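You operate a simulated robot arm through the tools that you are given. There is no shell and no other tool. Be economical: measure what you need, move in short steps, check, and stop when the job is done.

The job below is to be done with a simulated robot arm. You get a single attempt, and the scene is never put back.

JOB
Rivet the plate that the sheet names on to the black bracket.
Fine: lay it square on the bracket, tab to the sheet's side, slide in, one full pull of the lever, slide out again.

It is judged by the outcome, as a careful person would: the job done as asked, and still so three seconds after it is handed in. It fails if anything else is knocked over, pushed out of place, dropped, spilled or broken. Flat cloth is picked up by pressing the open fingertips on it (5 to 10 N) and closing them slowly along it; thin cloth reads only 2 to 8 mm in the jaws.

ROBOT AND FRAMES
A 7-joint arm with a two-finger gripper, on a carriage that runs on a rail from [-1863, -6] to [517, 2] (x, y) and turns from -3.316 to 2.478 rad about z. Base frame: it is fixed where the carriage stands at the start and does not move with it; the origin is on the floor, on the carriage's upright axis, x ahead of it, y to its left, z up. Units: mm, rad, N and s.
Its first joint turns from -2.601 to 2.601 rad. Places, roughly: face of the bracket [900, -700, 900]; rivet lever [800, -700, 1200]; rivet slide [900, -600, 900]. Payload 2.45 kg.
The TCP is the grasp point between the finger pads, 26 mm short of the fingertips. In the tool frame z runs along the fingers and y along their closing line. The gripper opens to 96 mm. The gripper's body begins 69 mm behind the TCP.
Orientation is that of the tool frame in the base frame, as [roll, pitch, yaw] about the fixed x, y, z axes, in that order (R = Rz(yaw) Ry(pitch) Rx(roll)). With the fingers straight down and closing along the base's y, the tool's x points along the base's -x, its y along +y and its z along -z.

CONTROLS
- The arm moves only by the tool step_arm. Its arguments are lists of equal length, an entry for each row: "angular": the turn, a rotation vector about the tool's x, y, z in rad, a list of three; "dp": the shift along the tool's x, y, z in mm, a list of three; "jaw": the closure, from 0 (fully open) to 1 (shut). In form: {"angular": [[wx, wy, wz], ...], "dp": [[x, y, z], ...], "jaw": [jaw, ...]}. A call has 1 to 10 rows; each row shifts and turns the commanded pose from where the row before left it, along the tool's axes as they then stand. Each row takes 0.2 s and may step no farther than 50 mm and 0.15 rad from the row before; otherwise, or with a gripper value out of range, the whole call is refused. A pose out of reach is approached as far as the arm can. The call stops where the force on the tool passes 90 N (or 10 N more than at its start, if that is more) or the arm is blocked; 0.2 s more then pass. The fingers move at their own pace and stop on an object; they squeeze with about 20 N. The grip force told is the motor's: it shows also when the fingers shut on nothing. Time passes only in rows, and 0.2 s behind the last, so rows that do not move let the fingers close. It gives the time, the measured TCP pose, the force on the tool (base axes), the opening and the grip force at its end, in the units of the frame above (readings bear some noise), with the torque about the TCP (base axes, N m) and any sound that the robot's microphone picked up, and new pictures: "views" is both (left out), scene, wrist or none.
- Cameras (640 x 400 px; columns grow to the right, rows downward): "scene" is now at [19.7, 110.7, 1695.2]; the picture's right is [-0.69, -0.73, 0.00], its down [-0.44, 0.42, -0.79] and it looks along [0.58, -0.55, -0.61] (base axes); focal length 254 px, centre (320, 200). "wrist" rides on the gripper at [82, 3, -98] in the tool frame; the picture's right is [-0.04, 1.00, 0.00], its down [-0.73, -0.03, -0.68] and it looks along [-0.68, -0.03, 0.73] (tool axes); focal length 256 px, centre (320, 200). There is no depth. A picture from a camera that has moved, and an enlarged one, comes with that camera's place and axes in the base frame and with its lens. The place of the scene camera against the robot may be out by one fixed shift of up to 18 mm in any direction.
- move_column(by): slides the trunk up (or, below 0, down) by that many mm; the arm and the scene camera ride with it, the base frame stays. It gives what a move gives, with no picture.
- base_move(legs): drives the robot by 1 to 6 legs, each [ahead, left, turn to the left] in mm, mm and rad, along the robot's own axes; the way and the turn of a leg run together, so that a leg with both is an arc; at most 1500 mm and 3.142 rad a leg. The arm and the cameras ride along, it lands a little off, and it stops where it bumps. It keeps to its track: a leg is cut to what the track allows. It gives what a move gives, and a new picture of the scene camera.
- turn_head(pan, tilt): turns the head with the scene camera to pan (to the left, within 2.705 rad either way) and tilt (down, from -0.506 to 1.204), counted from straight ahead of the robot. It gives what a move gives, and a new picture of the scene camera.
- zoom(camera, box): a new picture of the part [left, top, right, bottom] of that camera's present view, enlarged. It takes no simulated time.
- sign_off(): hands the job in; it is judged then, once.

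Work in short steps. Places have to be worked out from the pictures, the camera data and where the tool is seen: move nearer, look again, correct. Check each grasp and each placing, and mend what went wrong. You have 120 turns and 260 pictures in all, those below and enlarged ones among them. Open the gripper and draw the arm clear of the work before you hand the job in, unless the task says otherwise; then end with one line.

The tools are called by a JSON object that holds its "api" and its "payload". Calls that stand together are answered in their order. step_arm: Moves the arm, as the interface text tells. Its arguments: {"type":"object","properties":{"angular":{"type":"array","items":{"type":"array","items":{"type":"number"}}},"dp":{"type":"array","items":{"type":"array","items":{"type":"number"}}},"jaw":{"type":"array","items":{"type":"number"}},"views":{"type":"string","enum":["both","scene","wrist","none"]}},"required":["angular","dp","jaw"]} The other tools are called the same way: move_column (by) slides the trunk up or down; base_move (legs) drives the base; turn_head (pan, tilt) turns the head that bears the scene camera; zoom (camera, box) takes an enlarged picture of a part of a camera's view; sign_off () hands the job in.

At the start:

```text
time: 0.0
ee_pos: [595.2, -199.1, 1000.3]
tool_rot: [-3.141, -0.001, -3.142]
ft_force: [-0.2, -0.2, -0.1]
moment: [0.02, -0.02, -0.02]
width: 96.0
gripper_force: 0.0
trunk travel left (down, up): [-675.0, 35.0]
robot x, y, heading: [0.4, 1.4, 0.002]
head pan, tilt: [-0.757, 0.653]
```

scene: 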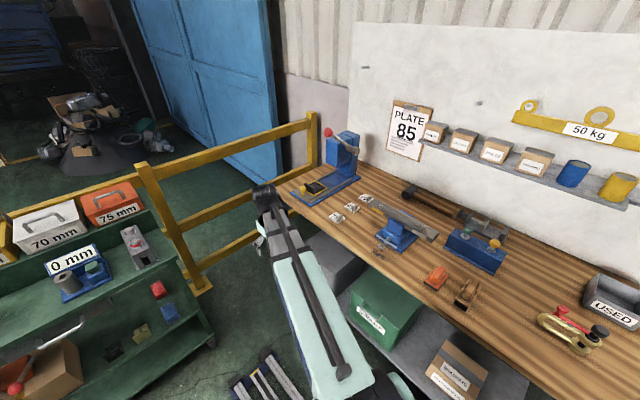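
wrist: 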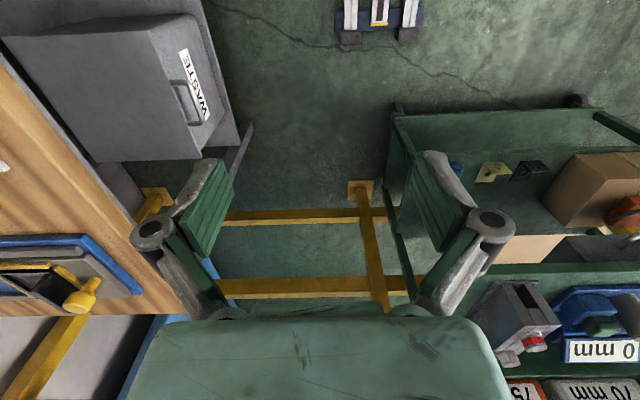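

I start by looking closely at the sheet and the rivet press.

{"api": "zoom", "payload": {"camera": "scene", "box": [260, 80, 460, 260]}}

{"api": "zoom", "payload": {"camera": "scene", "box": [370, 90, 450, 170]}}

{"api": "zoom", "payload": {"camera": "scene", "box": [270, 110, 390, 250]}}

```text
2.22 times, centred on (360, 170) of scene
camera zoom: at [19.7, 110.7, 1695.2], right [-0.69, -0.73, 0.0], down [-0.44, 0.42, -0.79], along [0.58, -0.55, -0.61], focal length 564 px, centre (231, 267)
```

zoom: 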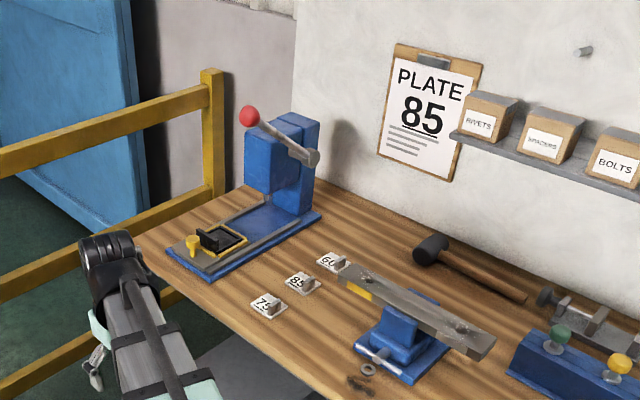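

```text
5.00 times, centred on (410, 130) of scene
camera zoom: at [19.7, 110.7, 1695.2], right [-0.69, -0.73, 0.0], down [-0.44, 0.42, -0.79], along [0.58, -0.55, -0.61], focal length 1269 px, centre (-130, 550)
```

zoom: 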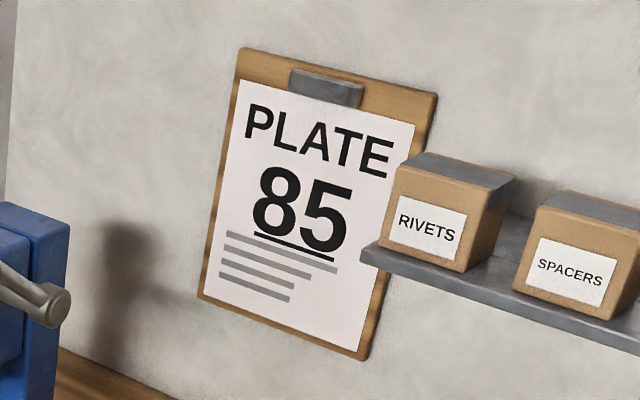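

```text
2.86 times, centred on (330, 180) of scene
camera zoom: at [19.7, 110.7, 1695.2], right [-0.69, -0.73, 0.0], down [-0.44, 0.42, -0.79], along [0.58, -0.55, -0.61], focal length 725 px, centre (291, 257)
```

zoom: 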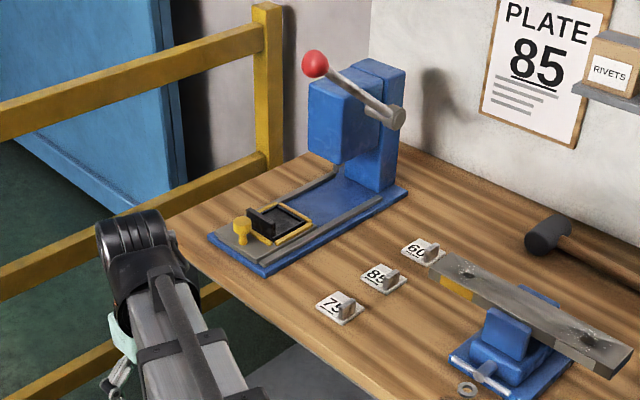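

The sheet says PLATE 85; the plates lie near (640,-700), and the press slides along -y. I drive ahead 400 mm so that plate, bracket and lever are all in reach.

{"api": "base_move", "payload": {"legs": [[400, 0, 0]]}}

{"api": "turn_head", "payload": {"pan": -1.1, "tilt": 0.8}}

```text
time: 2.5
ee_pos: [999.0, -193.2, 1000.6]
tool_rot: [-3.14, -0.001, -3.133]
ft_force: [-0.5, -0.8, 0.4]
moment: [-0.02, -0.03, 0.01]
width: 96.2
gripper_force: 0.0
trunk travel left (down, up): [-675.0, 35.0]
robot x, y, heading: [400.0, -1.0, 0.007]
head pan, tilt: [-0.757, 0.653]
camera scene: at [421.9, 112.2, 1695.2], right [-0.68, -0.73, 0.0], down [-0.44, 0.41, -0.79], along [0.58, -0.54, -0.61], focal length 254 px, centre (320, 200)
```

scene: 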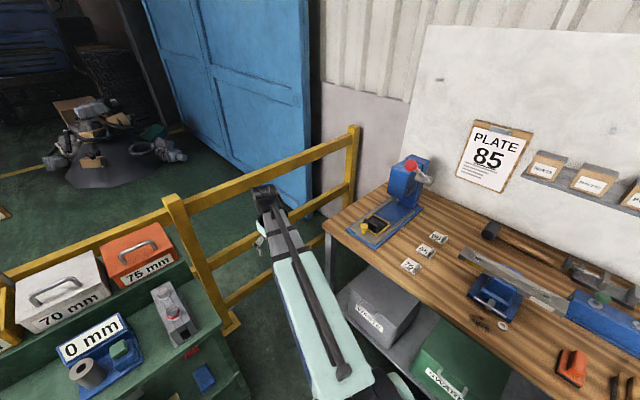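

```text
time: 3.3
ee_pos: [998.6, -193.7, 1000.0]
tool_rot: [3.141, 0.0, -3.134]
ft_force: [0.0, 0.0, -0.8]
moment: [0.02, -0.01, -0.04]
width: 96.2
gripper_force: 0.0
trunk travel left (down, up): [-675.0, 35.0]
robot x, y, heading: [403.4, 4.6, 0.008]
head pan, tilt: [-1.1, 0.799]
camera scene: at [395.5, 99.7, 1682.9], right [-0.89, -0.46, 0.0], down [-0.33, 0.64, -0.7], along [0.32, -0.62, -0.72], focal length 254 px, centre (320, 200)
```

scene: 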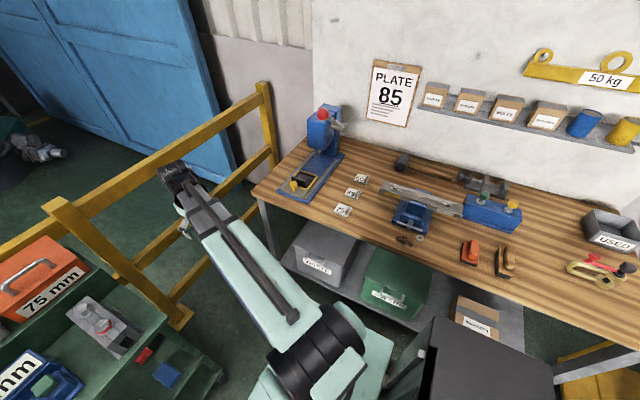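

I zoom on press and plates from the new vantage.

{"api": "zoom", "payload": {"camera": "scene", "box": [260, 90, 390, 230]}}

{"api": "zoom", "payload": {"camera": "scene", "box": [325, 165, 385, 225]}}

{"api": "zoom", "payload": {"camera": "scene", "box": [270, 150, 350, 210]}}

```text
2.86 times, centred on (325, 160) of scene
camera zoom: at [395.5, 99.7, 1682.9], right [-0.89, -0.46, 0.0], down [-0.33, 0.64, -0.7], along [0.32, -0.62, -0.72], focal length 725 px, centre (306, 314)
```

zoom: 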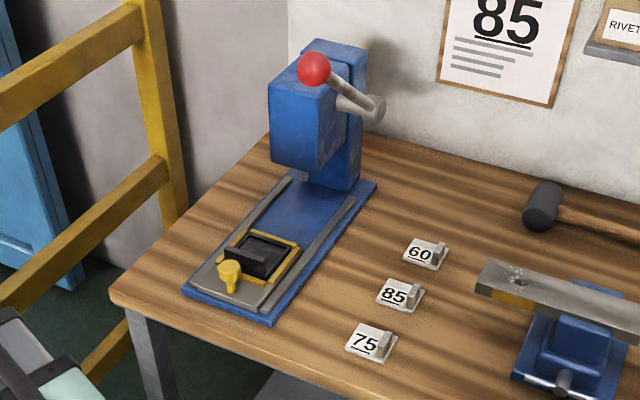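

```text
6.67 times, centred on (355, 195) of scene
camera zoom: at [395.5, 99.7, 1682.9], right [-0.89, -0.46, 0.0], down [-0.33, 0.64, -0.7], along [0.32, -0.62, -0.72], focal length 1692 px, centre (87, 233)
```

zoom: 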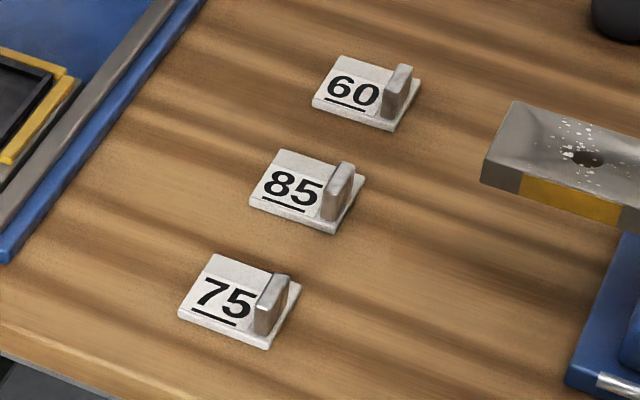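

```text
6.67 times, centred on (310, 180) of scene
camera zoom: at [395.5, 99.7, 1682.9], right [-0.89, -0.46, 0.0], down [-0.33, 0.64, -0.7], along [0.32, -0.62, -0.72], focal length 1692 px, centre (387, 333)
```

zoom: 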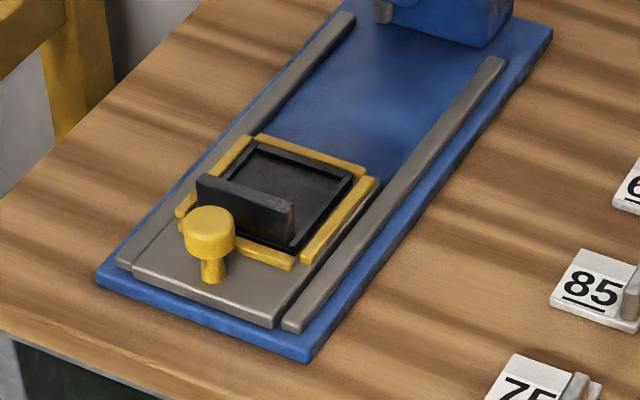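

Plates have an upright tab on their -x edge; the bracket sits in a yellow-rimmed slide with a flange at +y. I move the hand over the plates to look with the wrist camera.

{"api": "step_arm", "payload": {"angular": [[0, 0, 0], [0, 0, 0], [0, 0, 0], [0, 0, 0], [0, 0, 0], [0, 0, 0], [0, 0, 0], [0, 0, 0], [0, 0, 0], [0, 0, 0]], "dp": [[33, -37, -5], [33, -37, -5], [33, -37, -5], [33, -37, -5], [33, -37, 0], [33, -37, 0], [33, -37, 0], [33, -37, 0], [33, -37, 0], [33, -37, 0]], "jaw": [0, 0, 0, 0, 0, 0, 0, 0, 0, 0], "views": "none"}}

{"api": "step_arm", "payload": {"angular": [[0, 0, 0], [0, 0, 0], [0, 0, 0]], "dp": [[33, -30, 0], [33, -30, 0], [10, -20, 0]], "jaw": [0, 0, 0]}}

```text
time: 5.5
ee_pos: [672.3, -566.3, 1019.8]
tool_rot: [-3.141, 0.0, -3.132]
ft_force: [1.1, 0.1, 0.9]
moment: [0.01, -0.02, 0.02]
width: 95.9
gripper_force: 0.1
trunk travel left (down, up): [-675.0, 35.0]
robot x, y, heading: [400.9, 3.0, 0.009]
head pan, tilt: [-1.1, 0.799]
```

```text
time: 6.3
ee_pos: [595.0, -647.4, 1019.4]
tool_rot: [-3.141, 0.001, -3.133]
ft_force: [0.2, 0.1, -0.6]
moment: [-0.04, -0.02, 0.0]
width: 96.0
gripper_force: 0.1
trunk travel left (down, up): [-675.0, 35.0]
robot x, y, heading: [403.7, -1.1, 0.006]
head pan, tilt: [-1.1, 0.799]
camera scene: at [395.3, 99.6, 1682.8], right [-0.89, -0.46, 0.0], down [-0.33, 0.64, -0.7], along [0.32, -0.62, -0.72], focal length 254 px, centre (320, 200)
camera wrist: at [512.1, -645.2, 1119.7], right [0.03, 1.0, 0.0], down [0.73, -0.02, 0.68], along [0.68, -0.02, -0.73], focal length 256 px, centre (320, 200)
```

scene: 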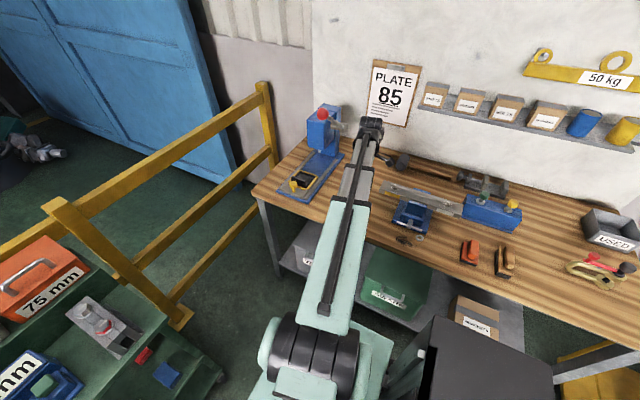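
wrist: 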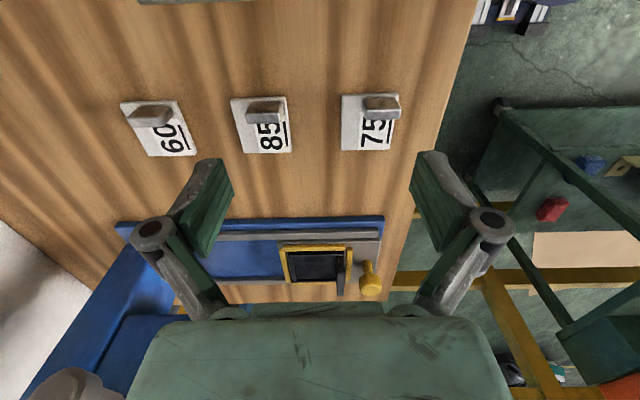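

Plate 85 is the middle one at about (630,-707). I zoom in for its shape and the bracket's.

{"api": "zoom", "payload": {"camera": "wrist", "box": [210, 80, 310, 170]}}

{"api": "zoom", "payload": {"camera": "wrist", "box": [200, 200, 400, 310]}}

```text
4.44 times, centred on (260, 125) of wrist
camera zoom: at [512.1, -645.2, 1119.7], right [0.03, 1.0, 0.0], down [0.73, -0.02, 0.68], along [0.68, -0.02, -0.73], focal length 1138 px, centre (587, 533)
```

zoom: 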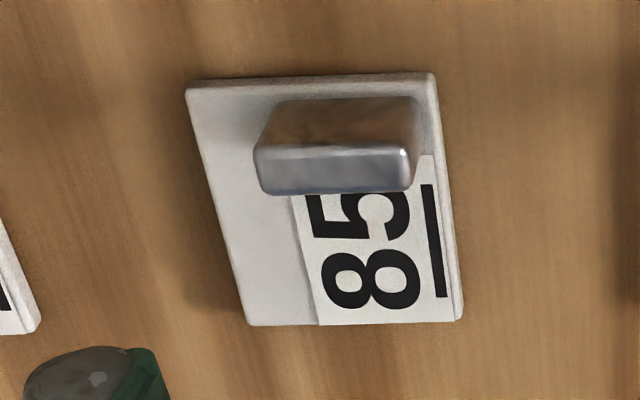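

```text
3.20 times, centred on (300, 255) of wrist
camera zoom: at [512.1, -645.2, 1119.7], right [0.03, 1.0, 0.0], down [0.73, -0.02, 0.68], along [0.68, -0.02, -0.73], focal length 819 px, centre (384, 24)
```

zoom: 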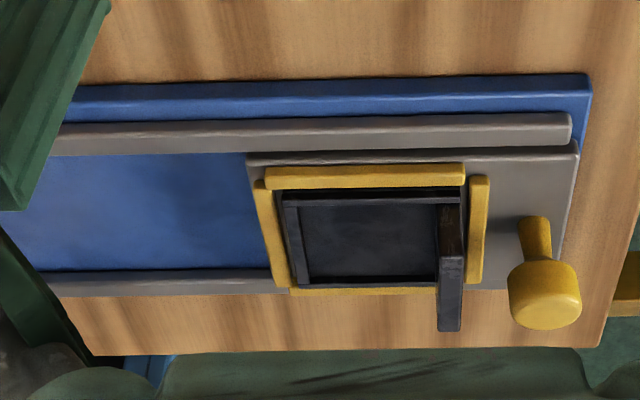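

Plate is axis-aligned, about 60×52 mm centred (633,-706), tab centred near (612,-698), thin along x. I rotate the tool so the jaws close along base x and the camera sits on my side (+y).

{"api": "step_arm", "payload": {"angular": [[0, 0, 0.15], [0, 0, 0.15], [0, 0, 0.15], [0, 0, 0.15], [0, 0, 0.15], [0, 0, 0.15], [0, 0, 0.15], [0, 0, 0.15], [0, 0, 0.15], [0, 0, 0.15]], "dp": [[0, 0, 0], [0, 0, 0], [0, 0, 0], [0, 0, 0], [0, 0, 0], [0, 0, 0], [0, 0, 0], [0, 0, 0], [0, 0, 0], [0, 0, 0]], "jaw": [0, 0, 0, 0, 0, 0, 0, 0, 0, 0], "views": "none"}}

{"api": "step_arm", "payload": {"angular": [[0, 0, 0.079], [0, 0, 0], [0, 0, 0]], "dp": [[0, 0, 0], [-20, 8, 0], [-20, 8, 10]], "jaw": [0, 0, 0], "views": "wrist"}}

```text
time: 8.5
ee_pos: [596.7, -646.8, 1019.8]
tool_rot: [3.141, 0.0, 1.647]
ft_force: [0.0, 0.1, -1.6]
moment: [0.0, 0.01, 0.0]
width: 96.0
gripper_force: 0.0
trunk travel left (down, up): [-675.0, 35.0]
robot x, y, heading: [402.9, -1.2, 0.01]
head pan, tilt: [-1.1, 0.799]
```

```text
time: 9.3
ee_pos: [613.0, -686.7, 1009.1]
tool_rot: [3.14, -0.001, 1.57]
ft_force: [-0.3, -0.4, 0.6]
moment: [0.0, 0.0, -0.02]
width: 96.1
gripper_force: 0.0
trunk travel left (down, up): [-675.0, 35.0]
robot x, y, heading: [401.4, 5.7, 0.011]
head pan, tilt: [-1.1, 0.799]
camera wrist: at [614.7, -603.9, 1108.8], right [1.0, -0.04, 0.0], down [-0.03, -0.73, 0.68], along [-0.03, -0.68, -0.73], focal length 256 px, centre (320, 200)
```

wrist: 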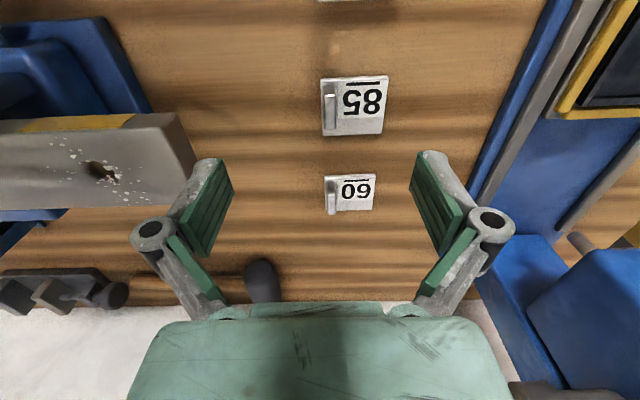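

I zoom in to locate the tab precisely in this orientation.

{"api": "zoom", "payload": {"camera": "wrist", "box": [300, 60, 410, 150]}}

```text
4.44 times, centred on (355, 105) of wrist
camera zoom: at [614.7, -603.9, 1108.8], right [1.0, -0.04, 0.0], down [-0.03, -0.73, 0.68], along [-0.03, -0.68, -0.73], focal length 1138 px, centre (164, 622)
```

zoom: 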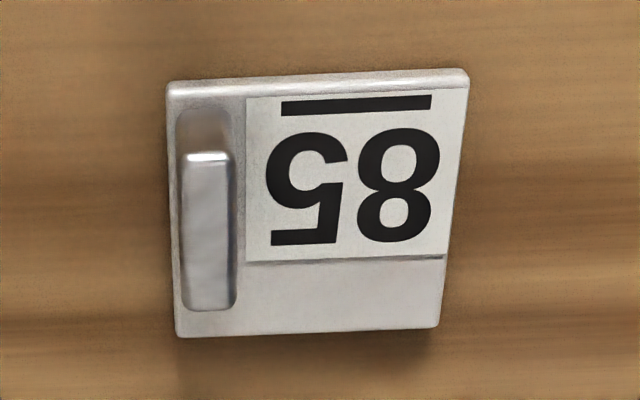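

Triangulating both views gives plate top z≈861, tab x 615–625, y -719…-687, top z≈888. I half-close the jaws and come down to z≈930 above the tab centre (620,-703).

{"api": "step_arm", "payload": {"angular": [[0, 0, 0], [0, 0, 0], [0, 0, 0]], "dp": [[-16, 7, 0], [0, 0, 40], [0, 0, 39]], "jaw": [0.5, 0.5, 0.5], "views": "both"}}

{"api": "zoom", "payload": {"camera": "wrist", "box": [220, 80, 420, 205]}}

```text
time: 10.1
ee_pos: [618.7, -704.3, 932.5]
tool_rot: [3.14, 0.0, 1.572]
ft_force: [0.0, 0.1, -0.1]
moment: [-0.01, 0.02, 0.01]
width: 47.9
gripper_force: 0.1
trunk travel left (down, up): [-675.0, 35.0]
robot x, y, heading: [404.1, -1.3, 0.004]
head pan, tilt: [-1.1, 0.799]
camera scene: at [395.4, 99.7, 1682.9], right [-0.89, -0.46, 0.0], down [-0.33, 0.64, -0.7], along [0.32, -0.62, -0.72], focal length 254 px, centre (320, 200)
camera wrist: at [620.5, -622.3, 1032.6], right [1.0, -0.04, 0.0], down [-0.03, -0.73, 0.68], along [-0.03, -0.68, -0.73], focal length 256 px, centre (320, 200)
```

scene: 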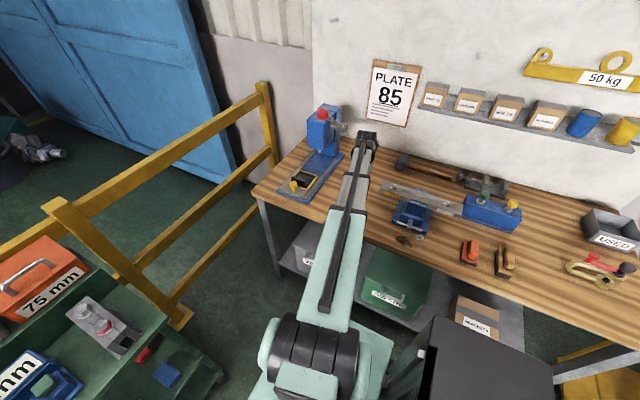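
wrist: 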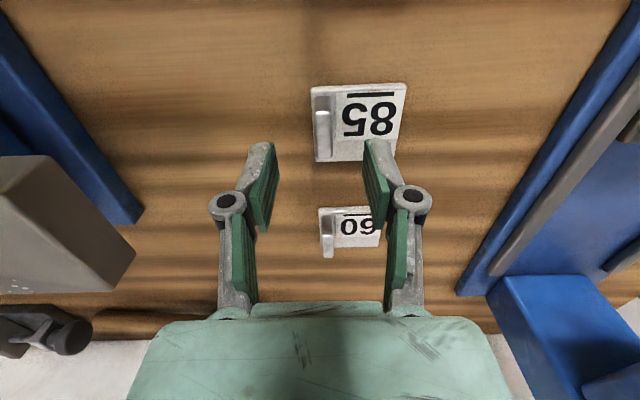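

```text
3.20 times, centred on (320, 142) of wrist
camera zoom: at [620.5, -622.3, 1032.6], right [1.0, -0.04, 0.0], down [-0.03, -0.73, 0.68], along [-0.03, -0.68, -0.73], focal length 819 px, centre (320, 384)
```

zoom: 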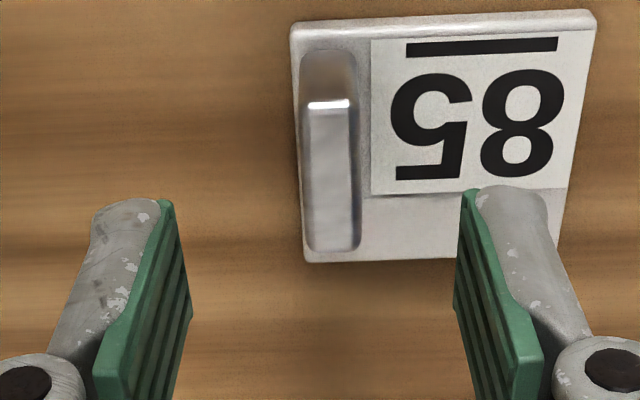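

Estimate confirmed: tab centre (619.5,-702.5), top z≈888. I descend to z≈892 and close.

{"api": "step_arm", "payload": {"angular": [[0, 0, 0], [0, 0, 0], [0, 0, 0], [0, 0, 0], [0, 0, 0], [0, 0, 0]], "dp": [[2, 1, 20], [0, 0, 20.5], [0, 0, 0], [0, 0, 0], [0, 0, 0], [0, 0, 0]], "jaw": [0.5, 0.5, 0.5, 0.8, 1, 1], "views": "wrist"}}

{"api": "zoom", "payload": {"camera": "wrist", "box": [220, 80, 420, 205]}}

```text
time: 11.5
ee_pos: [618.3, -703.9, 891.2]
tool_rot: [-3.141, -0.001, 1.57]
ft_force: [0.4, 0.4, 0.7]
moment: [-0.02, 0.03, 0.02]
width: 11.4
gripper_force: 19.9
trunk travel left (down, up): [-675.0, 35.0]
robot x, y, heading: [402.1, 2.3, 0.01]
head pan, tilt: [-1.1, 0.799]
camera wrist: at [620.6, -621.1, 990.5], right [1.0, -0.04, 0.0], down [-0.03, -0.73, 0.68], along [-0.03, -0.68, -0.73], focal length 256 px, centre (320, 200)
```

wrist: 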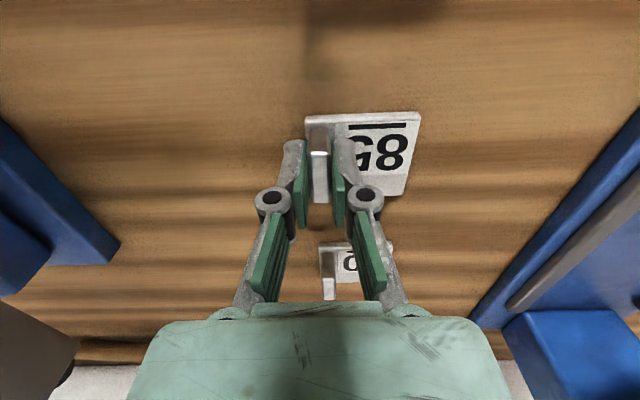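

```text
3.20 times, centred on (320, 142) of wrist
camera zoom: at [620.6, -621.1, 990.5], right [1.0, -0.04, 0.0], down [-0.03, -0.73, 0.68], along [-0.03, -0.68, -0.73], focal length 819 px, centre (320, 384)
```

zoom: 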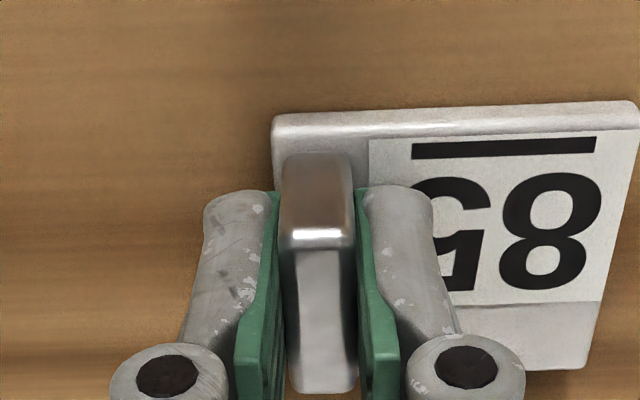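

The tab is held (11.4 mm), plate still square: its centre sits about (+22,-6) from the TCP. The lever knob triangulates to about (777,-659,1247), so I lift, draw back toward +y, then drive the base further ahead so the forearm comes in clear of the lever.

{"api": "step_arm", "payload": {"angular": [[0, 0, 0], [0, 0, 0], [0, 0, 0], [0, 0, 0], [0, 0, 0], [0, 0, 0]], "dp": [[0, 0, -15], [0, 0, -35], [0, 0, -40], [45, 0, -20], [48, 0, 0], [47, 0, 0]], "jaw": [1, 1, 1, 1, 1, 1], "views": "none"}}

{"api": "base_move", "payload": {"legs": [[112, 0, 0]]}}

```text
time: 12.9
ee_pos: [619.6, -565.0, 1002.9]
tool_rot: [-3.142, -0.001, 1.571]
ft_force: [0.6, -0.7, -1.3]
moment: [0.03, 0.0, -0.02]
width: 0.3
gripper_force: 19.6
trunk travel left (down, up): [-675.0, 35.0]
robot x, y, heading: [403.1, 2.6, 0.001]
head pan, tilt: [-1.1, 0.799]
```

```text
time: 14.1
ee_pos: [730.1, -565.0, 1001.9]
tool_rot: [3.14, 0.0, 1.571]
ft_force: [0.1, 0.3, 0.1]
moment: [0.01, 0.01, -0.01]
width: 0.1
gripper_force: 19.6
trunk travel left (down, up): [-675.0, 35.0]
robot x, y, heading: [512.1, 3.8, 0.005]
head pan, tilt: [-1.1, 0.799]
camera scene: at [505.1, 100.1, 1682.8], right [-0.89, -0.46, 0.0], down [-0.33, 0.64, -0.7], along [0.32, -0.62, -0.72], focal length 254 px, centre (320, 200)
```

scene: 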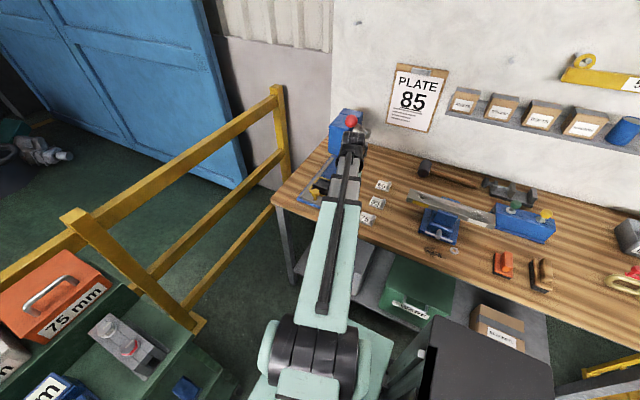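

The jaws read shut: the tab slipped out. I look where plate 85 is now.

{"api": "zoom", "payload": {"camera": "scene", "box": [340, 165, 420, 235]}}

{"api": "zoom", "payload": {"camera": "scene", "box": [280, 90, 400, 220]}}

```text
5.71 times, centred on (380, 200) of scene
camera zoom: at [505.1, 100.1, 1682.8], right [-0.89, -0.46, 0.0], down [-0.33, 0.64, -0.7], along [0.32, -0.62, -0.72], focal length 1451 px, centre (-23, 200)
```

zoom: 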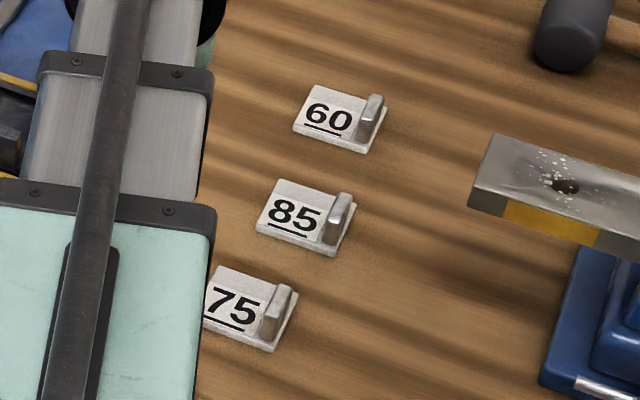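

```text
3.08 times, centred on (340, 155) of scene
camera zoom: at [505.1, 100.1, 1682.8], right [-0.89, -0.46, 0.0], down [-0.33, 0.64, -0.7], along [0.32, -0.62, -0.72], focal length 781 px, centre (258, 338)
```

zoom: 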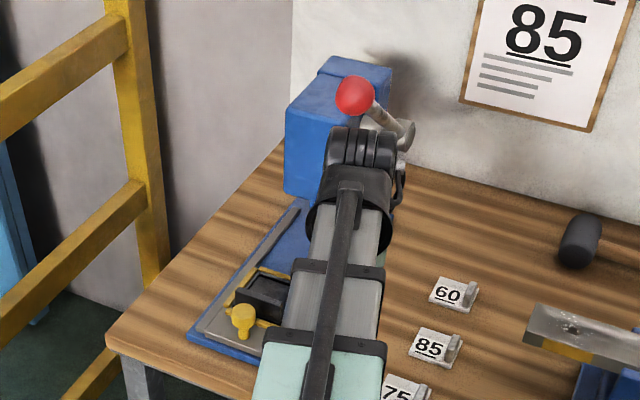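

Plate 85 is still in its place, so the shallow grip simply slipped off. I return over the tab with jaws half open.

{"api": "step_arm", "payload": {"angular": [[0, 0, 0], [0, 0, 0], [0, 0, 0], [0, 0, 0], [0, 0, 0], [0, 0, 0], [0, 0, 0], [0, 0, 0]], "dp": [[0, -37, 0], [0, -37, 0], [0, -36, 0], [-46, 0, 0], [-46, 0, 0], [-46, 0, 0], [0, 0, 35], [0, 0, 35]], "jaw": [0.6, 0.6, 0.6, 0.6, 0.6, 0.6, 0.6, 0.6], "views": "wrist"}}

{"api": "zoom", "payload": {"camera": "wrist", "box": [220, 80, 420, 205]}}

```text
time: 15.9
ee_pos: [620.6, -701.8, 929.9]
tool_rot: [3.141, 0.0, 1.57]
ft_force: [0.0, 0.5, -1.2]
moment: [-0.01, -0.01, -0.01]
width: 38.4
gripper_force: 0.0
trunk travel left (down, up): [-675.0, 35.0]
robot x, y, heading: [512.8, 0.4, 0.009]
head pan, tilt: [-1.1, 0.799]
camera wrist: at [623.2, -620.8, 1029.9], right [1.0, -0.04, 0.0], down [-0.03, -0.73, 0.68], along [-0.03, -0.68, -0.73], focal length 256 px, centre (320, 200)
```

wrist: 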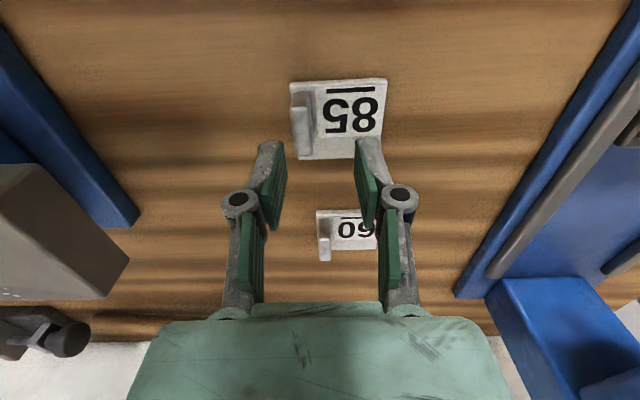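

```text
3.20 times, centred on (320, 142) of wrist
camera zoom: at [623.2, -620.8, 1029.9], right [1.0, -0.04, 0.0], down [-0.03, -0.73, 0.68], along [-0.03, -0.68, -0.73], focal length 819 px, centre (320, 384)
```

zoom: 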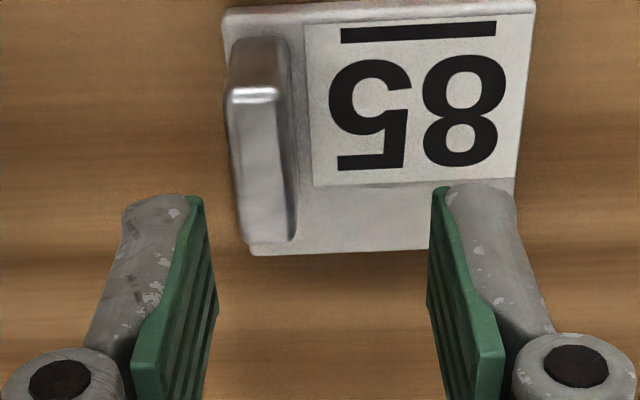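

The plate got nudged slightly; the tab is now centred near (609,-697). I recentre and go down deeper, watching the force for contact with the plate.

{"api": "step_arm", "payload": {"angular": [[0, 0, 0], [0, 0, 0], [0, 0, 0], [0, 0, 0]], "dp": [[5, -11.6, 0], [0, 0, 20], [0, 0, 20], [0, 0, 3]], "jaw": [0.6, 0.6, 0.6, 0.6], "views": "wrist"}}

{"api": "zoom", "payload": {"camera": "wrist", "box": [220, 80, 420, 205]}}

```text
time: 16.9
ee_pos: [608.5, -698.6, 887.6]
tool_rot: [3.14, 0.001, 1.569]
ft_force: [0.5, 0.7, -1.0]
moment: [0.01, 0.01, 0.02]
width: 38.4
gripper_force: 0.0
trunk travel left (down, up): [-675.0, 35.0]
robot x, y, heading: [511.9, -0.8, 0.009]
head pan, tilt: [-1.1, 0.799]
camera wrist: at [610.9, -615.9, 987.8], right [1.0, -0.04, 0.0], down [-0.03, -0.73, 0.68], along [-0.03, -0.68, -0.73], focal length 256 px, centre (320, 200)
```

wrist: 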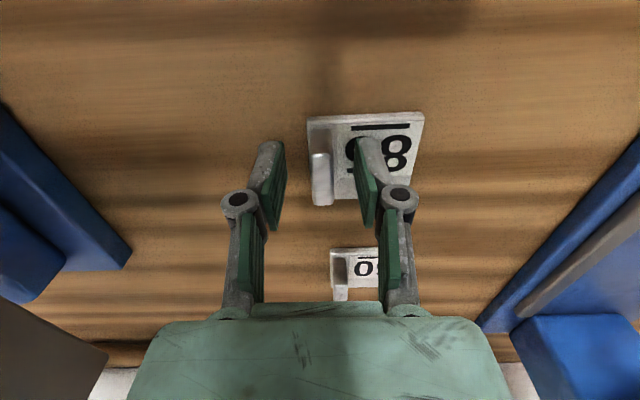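

```text
3.20 times, centred on (320, 142) of wrist
camera zoom: at [610.9, -615.9, 987.8], right [1.0, -0.04, 0.0], down [-0.03, -0.73, 0.68], along [-0.03, -0.68, -0.73], focal length 819 px, centre (320, 384)
```

zoom: 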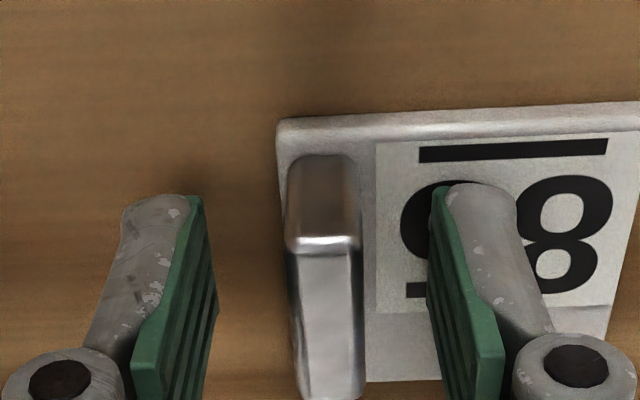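

No contact yet; I lower 2 mm at a time.

{"api": "step_arm", "payload": {"angular": [[0, 0, 0], [0, 0, 0]], "dp": [[0, 0, 2], [0, 0, 0]], "jaw": [0.6, 0.6], "views": "none"}}

{"api": "step_arm", "payload": {"angular": [[0, 0, 0], [0, 0, 0]], "dp": [[0, 0, 2], [0, 0, 0]], "jaw": [0.6, 0.6], "views": "none"}}

{"api": "step_arm", "payload": {"angular": [[0, 0, 0], [0, 0, 0]], "dp": [[0, 0, 2], [0, 0, 0]], "jaw": [0.6, 0.6], "views": "none"}}

```text
time: 17.5
ee_pos: [608.3, -698.7, 885.7]
tool_rot: [3.141, 0.0, 1.57]
ft_force: [-0.1, 0.3, 0.2]
moment: [0.0, 0.03, 0.03]
width: 38.4
gripper_force: 0.1
trunk travel left (down, up): [-675.0, 35.0]
robot x, y, heading: [512.1, 4.2, 0.005]
head pan, tilt: [-1.1, 0.799]
```

```text
time: 18.1
ee_pos: [609.2, -697.5, 883.9]
tool_rot: [3.141, 0.001, 1.572]
ft_force: [0.5, 0.5, 0.1]
moment: [-0.01, 0.02, -0.03]
width: 38.6
gripper_force: 0.1
trunk travel left (down, up): [-675.0, 35.0]
robot x, y, heading: [514.2, 3.3, 0.007]
head pan, tilt: [-1.1, 0.799]
```

```text
time: 18.7
ee_pos: [608.0, -697.0, 883.4]
tool_rot: [-3.141, 0.001, 1.572]
ft_force: [0.0, -0.8, 5.5]
moment: [-0.02, -0.12, -0.05]
width: 38.9
gripper_force: 0.5
trunk travel left (down, up): [-675.0, 35.0]
robot x, y, heading: [509.8, 3.7, 0.005]
head pan, tilt: [-1.1, 0.799]
```

Contact with the plate at tip z≈857. I back off 2 mm, close, and lift slowly in small rows.

{"api": "step_arm", "payload": {"angular": [[0, 0, 0], [0, 0, 0], [0, 0, 0], [0, 0, 0], [0, 0, 0], [0, 0, 0]], "dp": [[0, 0, -2.5], [0, 0, 0], [0, 0, 0], [0, 0, 0], [0, 0, 0], [0, 0, 0]], "jaw": [0.6, 0.75, 0.85, 1, 1, 1], "views": "none"}}

{"api": "step_arm", "payload": {"angular": [[0, 0, 0], [0, 0, 0], [0, 0, 0], [0, 0, 0], [0, 0, 0], [0, 0, 0]], "dp": [[0, 0, -2], [0, 0, -2], [0, 0, -3], [0, 0, -4], [0, 0, -4], [0, 0, 0]], "jaw": [1, 1, 1, 1, 1, 1], "views": "wrist"}}

{"api": "zoom", "payload": {"camera": "wrist", "box": [220, 80, 420, 205]}}

```text
time: 20.1
ee_pos: [608.2, -697.8, 885.0]
tool_rot: [-3.141, 0.002, 1.57]
ft_force: [0.3, -0.6, 0.3]
moment: [0.02, -0.01, -0.03]
width: 11.4
gripper_force: 19.8
trunk travel left (down, up): [-675.0, 35.0]
robot x, y, heading: [509.5, -1.5, 0.011]
head pan, tilt: [-1.1, 0.799]
```

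```text
time: 21.5
ee_pos: [607.4, -698.3, 900.3]
tool_rot: [-3.14, 0.0, 1.571]
ft_force: [0.7, 0.3, -0.4]
moment: [-0.02, -0.01, -0.04]
width: 11.4
gripper_force: 20.0
trunk travel left (down, up): [-675.0, 35.0]
robot x, y, heading: [512.2, -2.8, 0.012]
head pan, tilt: [-1.1, 0.799]
camera wrist: at [609.7, -615.8, 999.2], right [1.0, -0.04, 0.0], down [-0.03, -0.73, 0.68], along [-0.03, -0.68, -0.73], focal length 256 px, centre (320, 200)
```

wrist: 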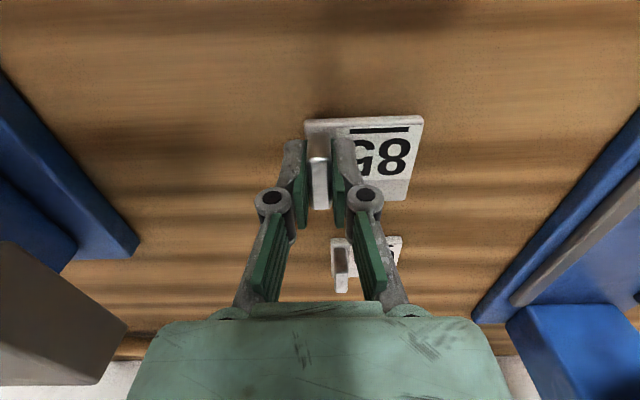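

```text
3.20 times, centred on (320, 142) of wrist
camera zoom: at [609.7, -615.8, 999.2], right [1.0, -0.04, 0.0], down [-0.03, -0.73, 0.68], along [-0.03, -0.68, -0.73], focal length 819 px, centre (320, 384)
```

zoom: 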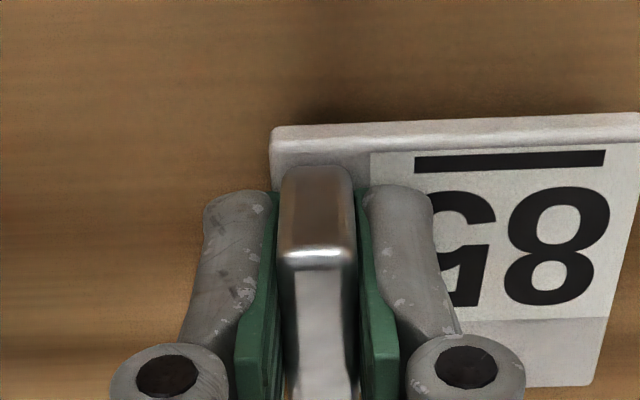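

The plate is lifting with the hand this time. I continue up gently.

{"api": "step_arm", "payload": {"angular": [[0, 0, 0], [0, 0, 0], [0, 0, 0], [0, 0, 0], [0, 0, 0], [0, 0, 0], [0, 0, 0], [0, 0, 0], [0, 0, 0], [0, 0, 0]], "dp": [[0, 0, -4], [0, 0, -6], [0, 0, -8], [0, 0, -8], [0, 0, -9], [0, 0, -9], [0, 0, -9], [0, 0, -7], [0, 0, -4], [0, 0, 0]], "jaw": [1, 1, 1, 1, 1, 1, 1, 1, 1, 1], "views": "wrist"}}

```text
time: 23.7
ee_pos: [607.9, -699.3, 962.6]
tool_rot: [3.14, 0.0, 1.569]
ft_force: [-0.7, -0.7, -0.6]
moment: [0.02, 0.0, 0.02]
width: 11.8
gripper_force: 20.3
trunk travel left (down, up): [-675.0, 35.0]
robot x, y, heading: [512.6, 0.8, 0.014]
head pan, tilt: [-1.1, 0.799]
camera wrist: at [610.5, -617.2, 1062.6], right [1.0, -0.04, 0.0], down [-0.03, -0.73, 0.68], along [-0.03, -0.68, -0.73], focal length 256 px, centre (320, 200)
```

wrist: 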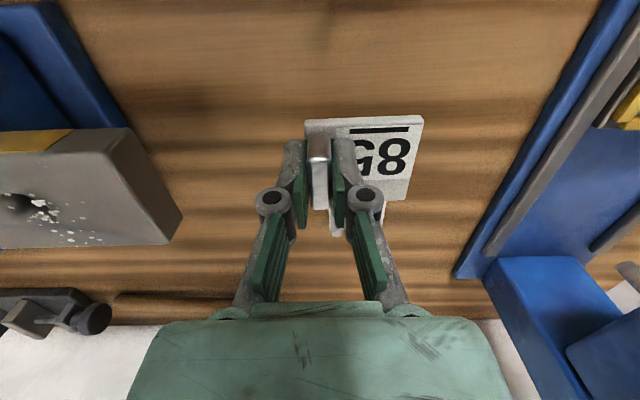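

Held firmly. I retract toward +y at gentle speed, rising slightly, then move along +x to view the bracket.

{"api": "step_arm", "payload": {"angular": [[0, 0, 0], [0, 0, 0], [0, 0, 0], [0, 0, 0], [0, 0, 0], [0, 0, 0], [0, 0, 0], [0, 0, 0], [0, 0, 0], [0, 0, 0]], "dp": [[6, 0, -4], [12, 0, -4], [16, 0, -5], [18, 0, -5], [18, 0, -5], [18, 0, -5], [18, 0, -5], [16, 0, -3], [12, 0, -2], [6, 0, 0]], "jaw": [1, 1, 1, 1, 1, 1, 1, 1, 1, 1], "views": "none"}}

{"api": "step_arm", "payload": {"angular": [[0, 0, 0], [0, 0, 0], [0, 0, 0], [0, 0, 0], [0, 0, 0], [0, 0, 0], [0, 0, 0], [0, 0, 0], [0, 0, 0], [0, 0, 0]], "dp": [[0, 8, 0], [0, 16, 0], [0, 22, 0], [0, 26, 0], [0, 28, 0], [0, 28, 0], [0, 28, 0], [0, 26, 0], [0, 20, 0], [0, 12, 0]], "jaw": [1, 1, 1, 1, 1, 1, 1, 1, 1, 1], "views": "both"}}

{"api": "zoom", "payload": {"camera": "wrist", "box": [280, 40, 440, 150]}}

```text
time: 25.9
ee_pos: [608.0, -558.8, 1002.3]
tool_rot: [3.141, -0.001, 1.57]
ft_force: [0.2, 1.3, -1.1]
moment: [-0.02, 0.02, 0.01]
width: 11.5
gripper_force: 19.6
trunk travel left (down, up): [-675.0, 35.0]
robot x, y, heading: [508.7, 1.1, 0.007]
head pan, tilt: [-1.1, 0.799]
```

```text
time: 28.1
ee_pos: [821.0, -558.7, 1000.6]
tool_rot: [3.141, 0.002, 1.572]
ft_force: [0.0, 1.4, -0.5]
moment: [0.04, 0.0, -0.03]
width: 11.2
gripper_force: 20.5
trunk travel left (down, up): [-675.0, 35.0]
robot x, y, heading: [512.3, 3.4, 0.008]
head pan, tilt: [-1.1, 0.799]
camera scene: at [504.9, 100.0, 1682.8], right [-0.89, -0.46, 0.0], down [-0.33, 0.64, -0.7], along [0.32, -0.62, -0.72], focal length 254 px, centre (320, 200)
camera wrist: at [823.3, -476.9, 1100.0], right [1.0, -0.04, 0.0], down [-0.03, -0.73, 0.68], along [-0.03, -0.68, -0.73], focal length 256 px, centre (320, 200)
```

scene: 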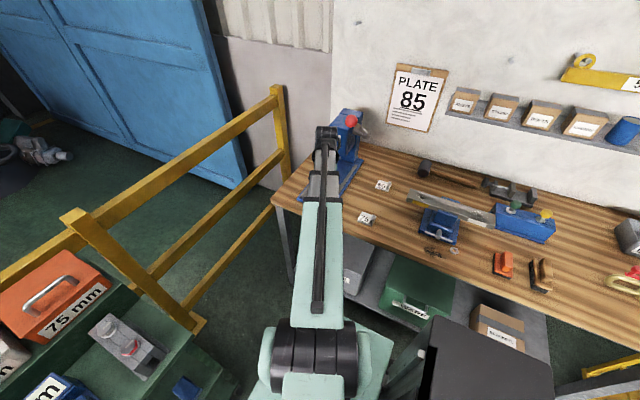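
wrist: 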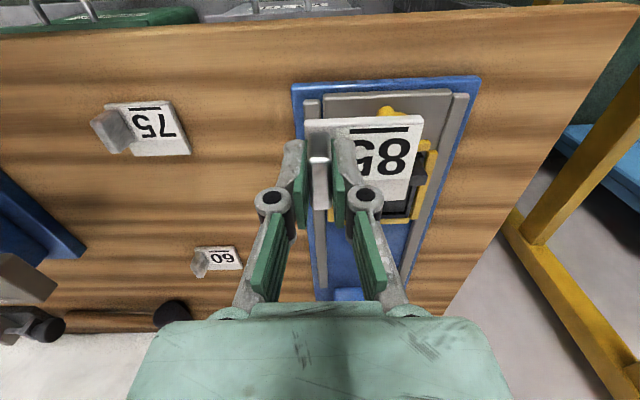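

```text
3.64 times, centred on (360, 95) of wrist
camera zoom: at [823.3, -476.9, 1100.0], right [1.0, -0.04, 0.0], down [-0.03, -0.73, 0.68], along [-0.03, -0.68, -0.73], focal length 931 px, centre (174, 582)
```

zoom: 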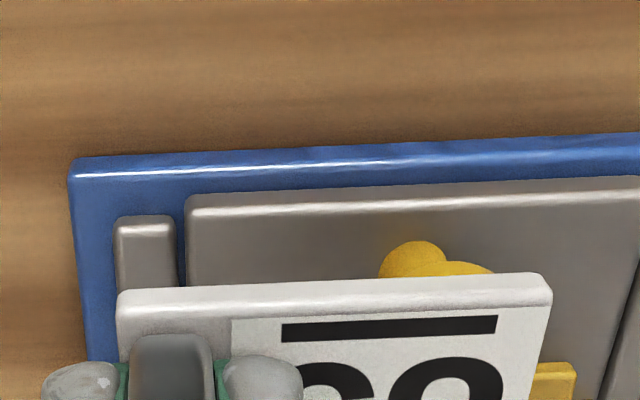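

The held plate hides the bracket, so I sidestep to x≈725 to see it clearly.

{"api": "step_arm", "payload": {"angular": [[0, 0, 0], [0, 0, 0], [0, 0, 0], [0, 0, 0], [0, 0, 0], [0, 0, 0]], "dp": [[0, -8, 0], [0, -18, 0], [0, -22, 0], [0, -22, 0], [0, -18, 0], [0, -8, 0]], "jaw": [1, 1, 1, 1, 1, 1], "views": "wrist"}}

{"api": "zoom", "payload": {"camera": "wrist", "box": [370, 60, 550, 220]}}

```text
time: 29.5
ee_pos: [724.2, -559.9, 1000.8]
tool_rot: [3.141, 0.0, 1.571]
ft_force: [0.4, -0.4, -1.7]
moment: [0.02, 0.02, -0.01]
width: 11.2
gripper_force: 19.9
trunk travel left (down, up): [-675.0, 35.0]
robot x, y, heading: [512.2, -0.1, 0.007]
head pan, tilt: [-1.1, 0.799]
camera wrist: at [728.2, -476.5, 1100.8], right [1.0, -0.04, 0.0], down [-0.03, -0.73, 0.68], along [-0.03, -0.68, -0.73], focal length 256 px, centre (320, 200)
```

wrist: 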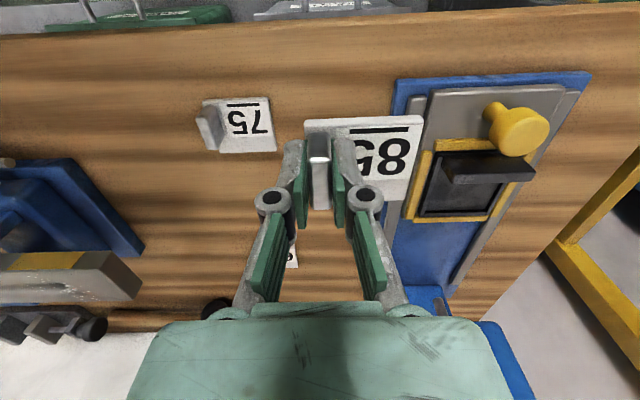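

```text
2.50 times, centred on (460, 140) of wrist
camera zoom: at [728.2, -476.5, 1100.8], right [1.0, -0.04, 0.0], down [-0.03, -0.73, 0.68], along [-0.03, -0.68, -0.73], focal length 640 px, centre (-30, 350)
```

zoom: 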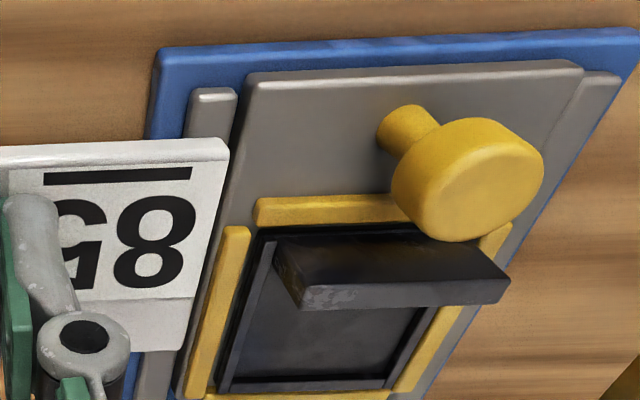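

I take a tighter zoom on the bracket for its edges.

{"api": "zoom", "payload": {"camera": "wrist", "box": [410, 130, 530, 220]}}

{"api": "zoom", "payload": {"camera": "scene", "box": [300, 170, 360, 215]}}

```text
4.44 times, centred on (470, 175) of wrist
camera zoom: at [728.2, -476.5, 1100.8], right [1.0, -0.04, 0.0], down [-0.03, -0.73, 0.68], along [-0.03, -0.68, -0.73], focal length 1138 px, centre (-347, 311)
```

zoom: 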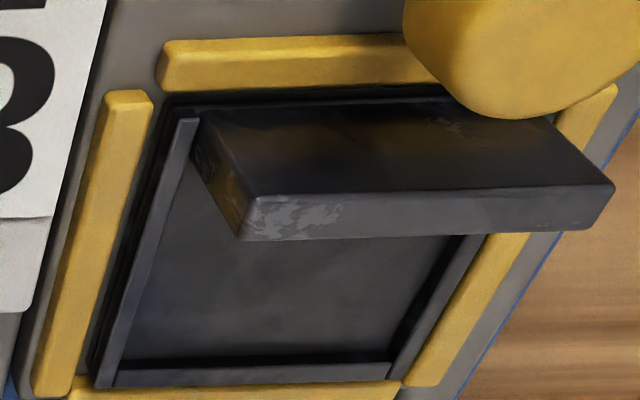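

```text
8.89 times, centred on (330, 192) of scene
camera zoom: at [504.7, 100.0, 1682.8], right [-0.89, -0.46, 0.0], down [-0.33, 0.64, -0.7], along [0.32, -0.62, -0.72], focal length 2256 px, centre (231, 267)
```

zoom: 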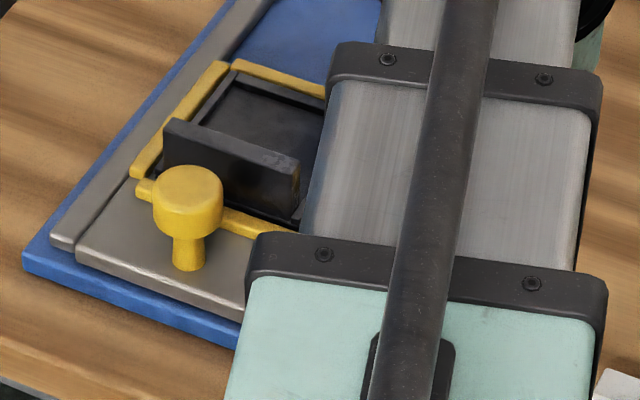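

The bracket is a pocket with lips on three sides and the flange at +y. To pin down its x-range I take a second view from the +x side.

{"api": "step_arm", "payload": {"angular": [[0, 0, 0], [0, 0, 0], [0, 0, 0], [0, 0, 0], [0, 0, 0], [0, 0, 0], [0, 0, 0], [0, 0, 0], [0, 0, 0], [0, 0, 0]], "dp": [[0, 10, 0], [0, 20, 0], [0, 32, 0], [0, 36, 0], [0, 36, 0], [0, 36, 0], [0, 36, 0], [0, 36, 0], [0, 32, 0], [0, 26, 0]], "jaw": [1, 1, 1, 1, 1, 1, 1, 1, 1, 1], "views": "wrist"}}

{"api": "zoom", "payload": {"camera": "wrist", "box": [100, 130, 240, 230]}}

{"api": "zoom", "payload": {"camera": "scene", "box": [290, 90, 380, 210]}}

```text
time: 31.7
ee_pos: [1026.4, -557.5, 1002.7]
tool_rot: [3.142, 0.001, 1.571]
ft_force: [-0.4, 0.4, -0.3]
moment: [0.0, -0.01, 0.02]
width: 11.5
gripper_force: 20.2
trunk travel left (down, up): [-675.0, 35.0]
robot x, y, heading: [513.3, 1.9, 0.006]
head pan, tilt: [-1.1, 0.799]
camera wrist: at [1029.4, -474.9, 1102.6], right [1.0, -0.04, 0.0], down [-0.03, -0.73, 0.68], along [-0.03, -0.68, -0.73], focal length 256 px, centre (320, 200)
```

wrist: 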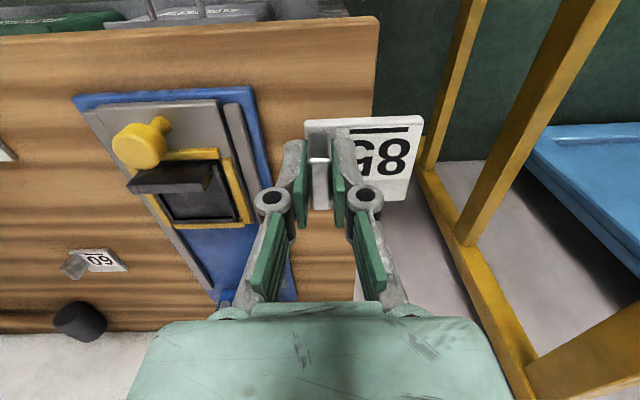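

```text
4.00 times, centred on (170, 180) of wrist
camera zoom: at [1029.4, -474.9, 1102.6], right [1.0, -0.04, 0.0], down [-0.03, -0.73, 0.68], along [-0.03, -0.68, -0.73], focal length 1024 px, centre (920, 280)
```

zoom: 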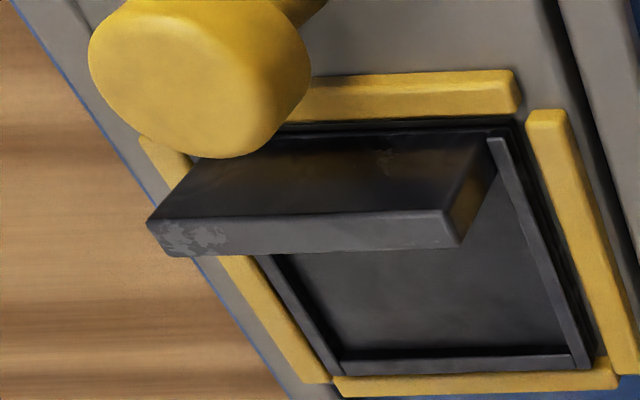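

```text
3.33 times, centred on (335, 150) of scene
camera zoom: at [505.0, 99.9, 1682.8], right [-0.89, -0.46, 0.0], down [-0.33, 0.64, -0.7], along [0.32, -0.62, -0.72], focal length 846 px, centre (270, 367)
```

zoom: 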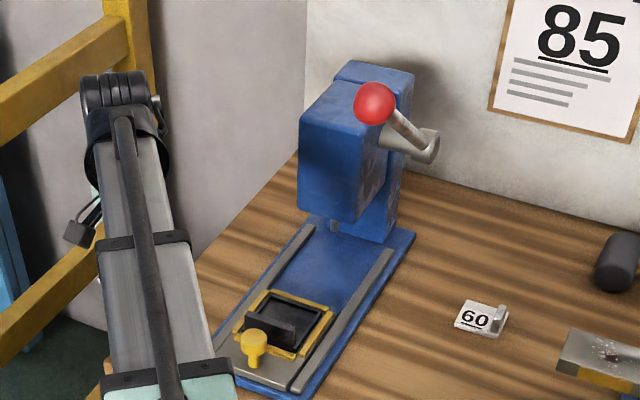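

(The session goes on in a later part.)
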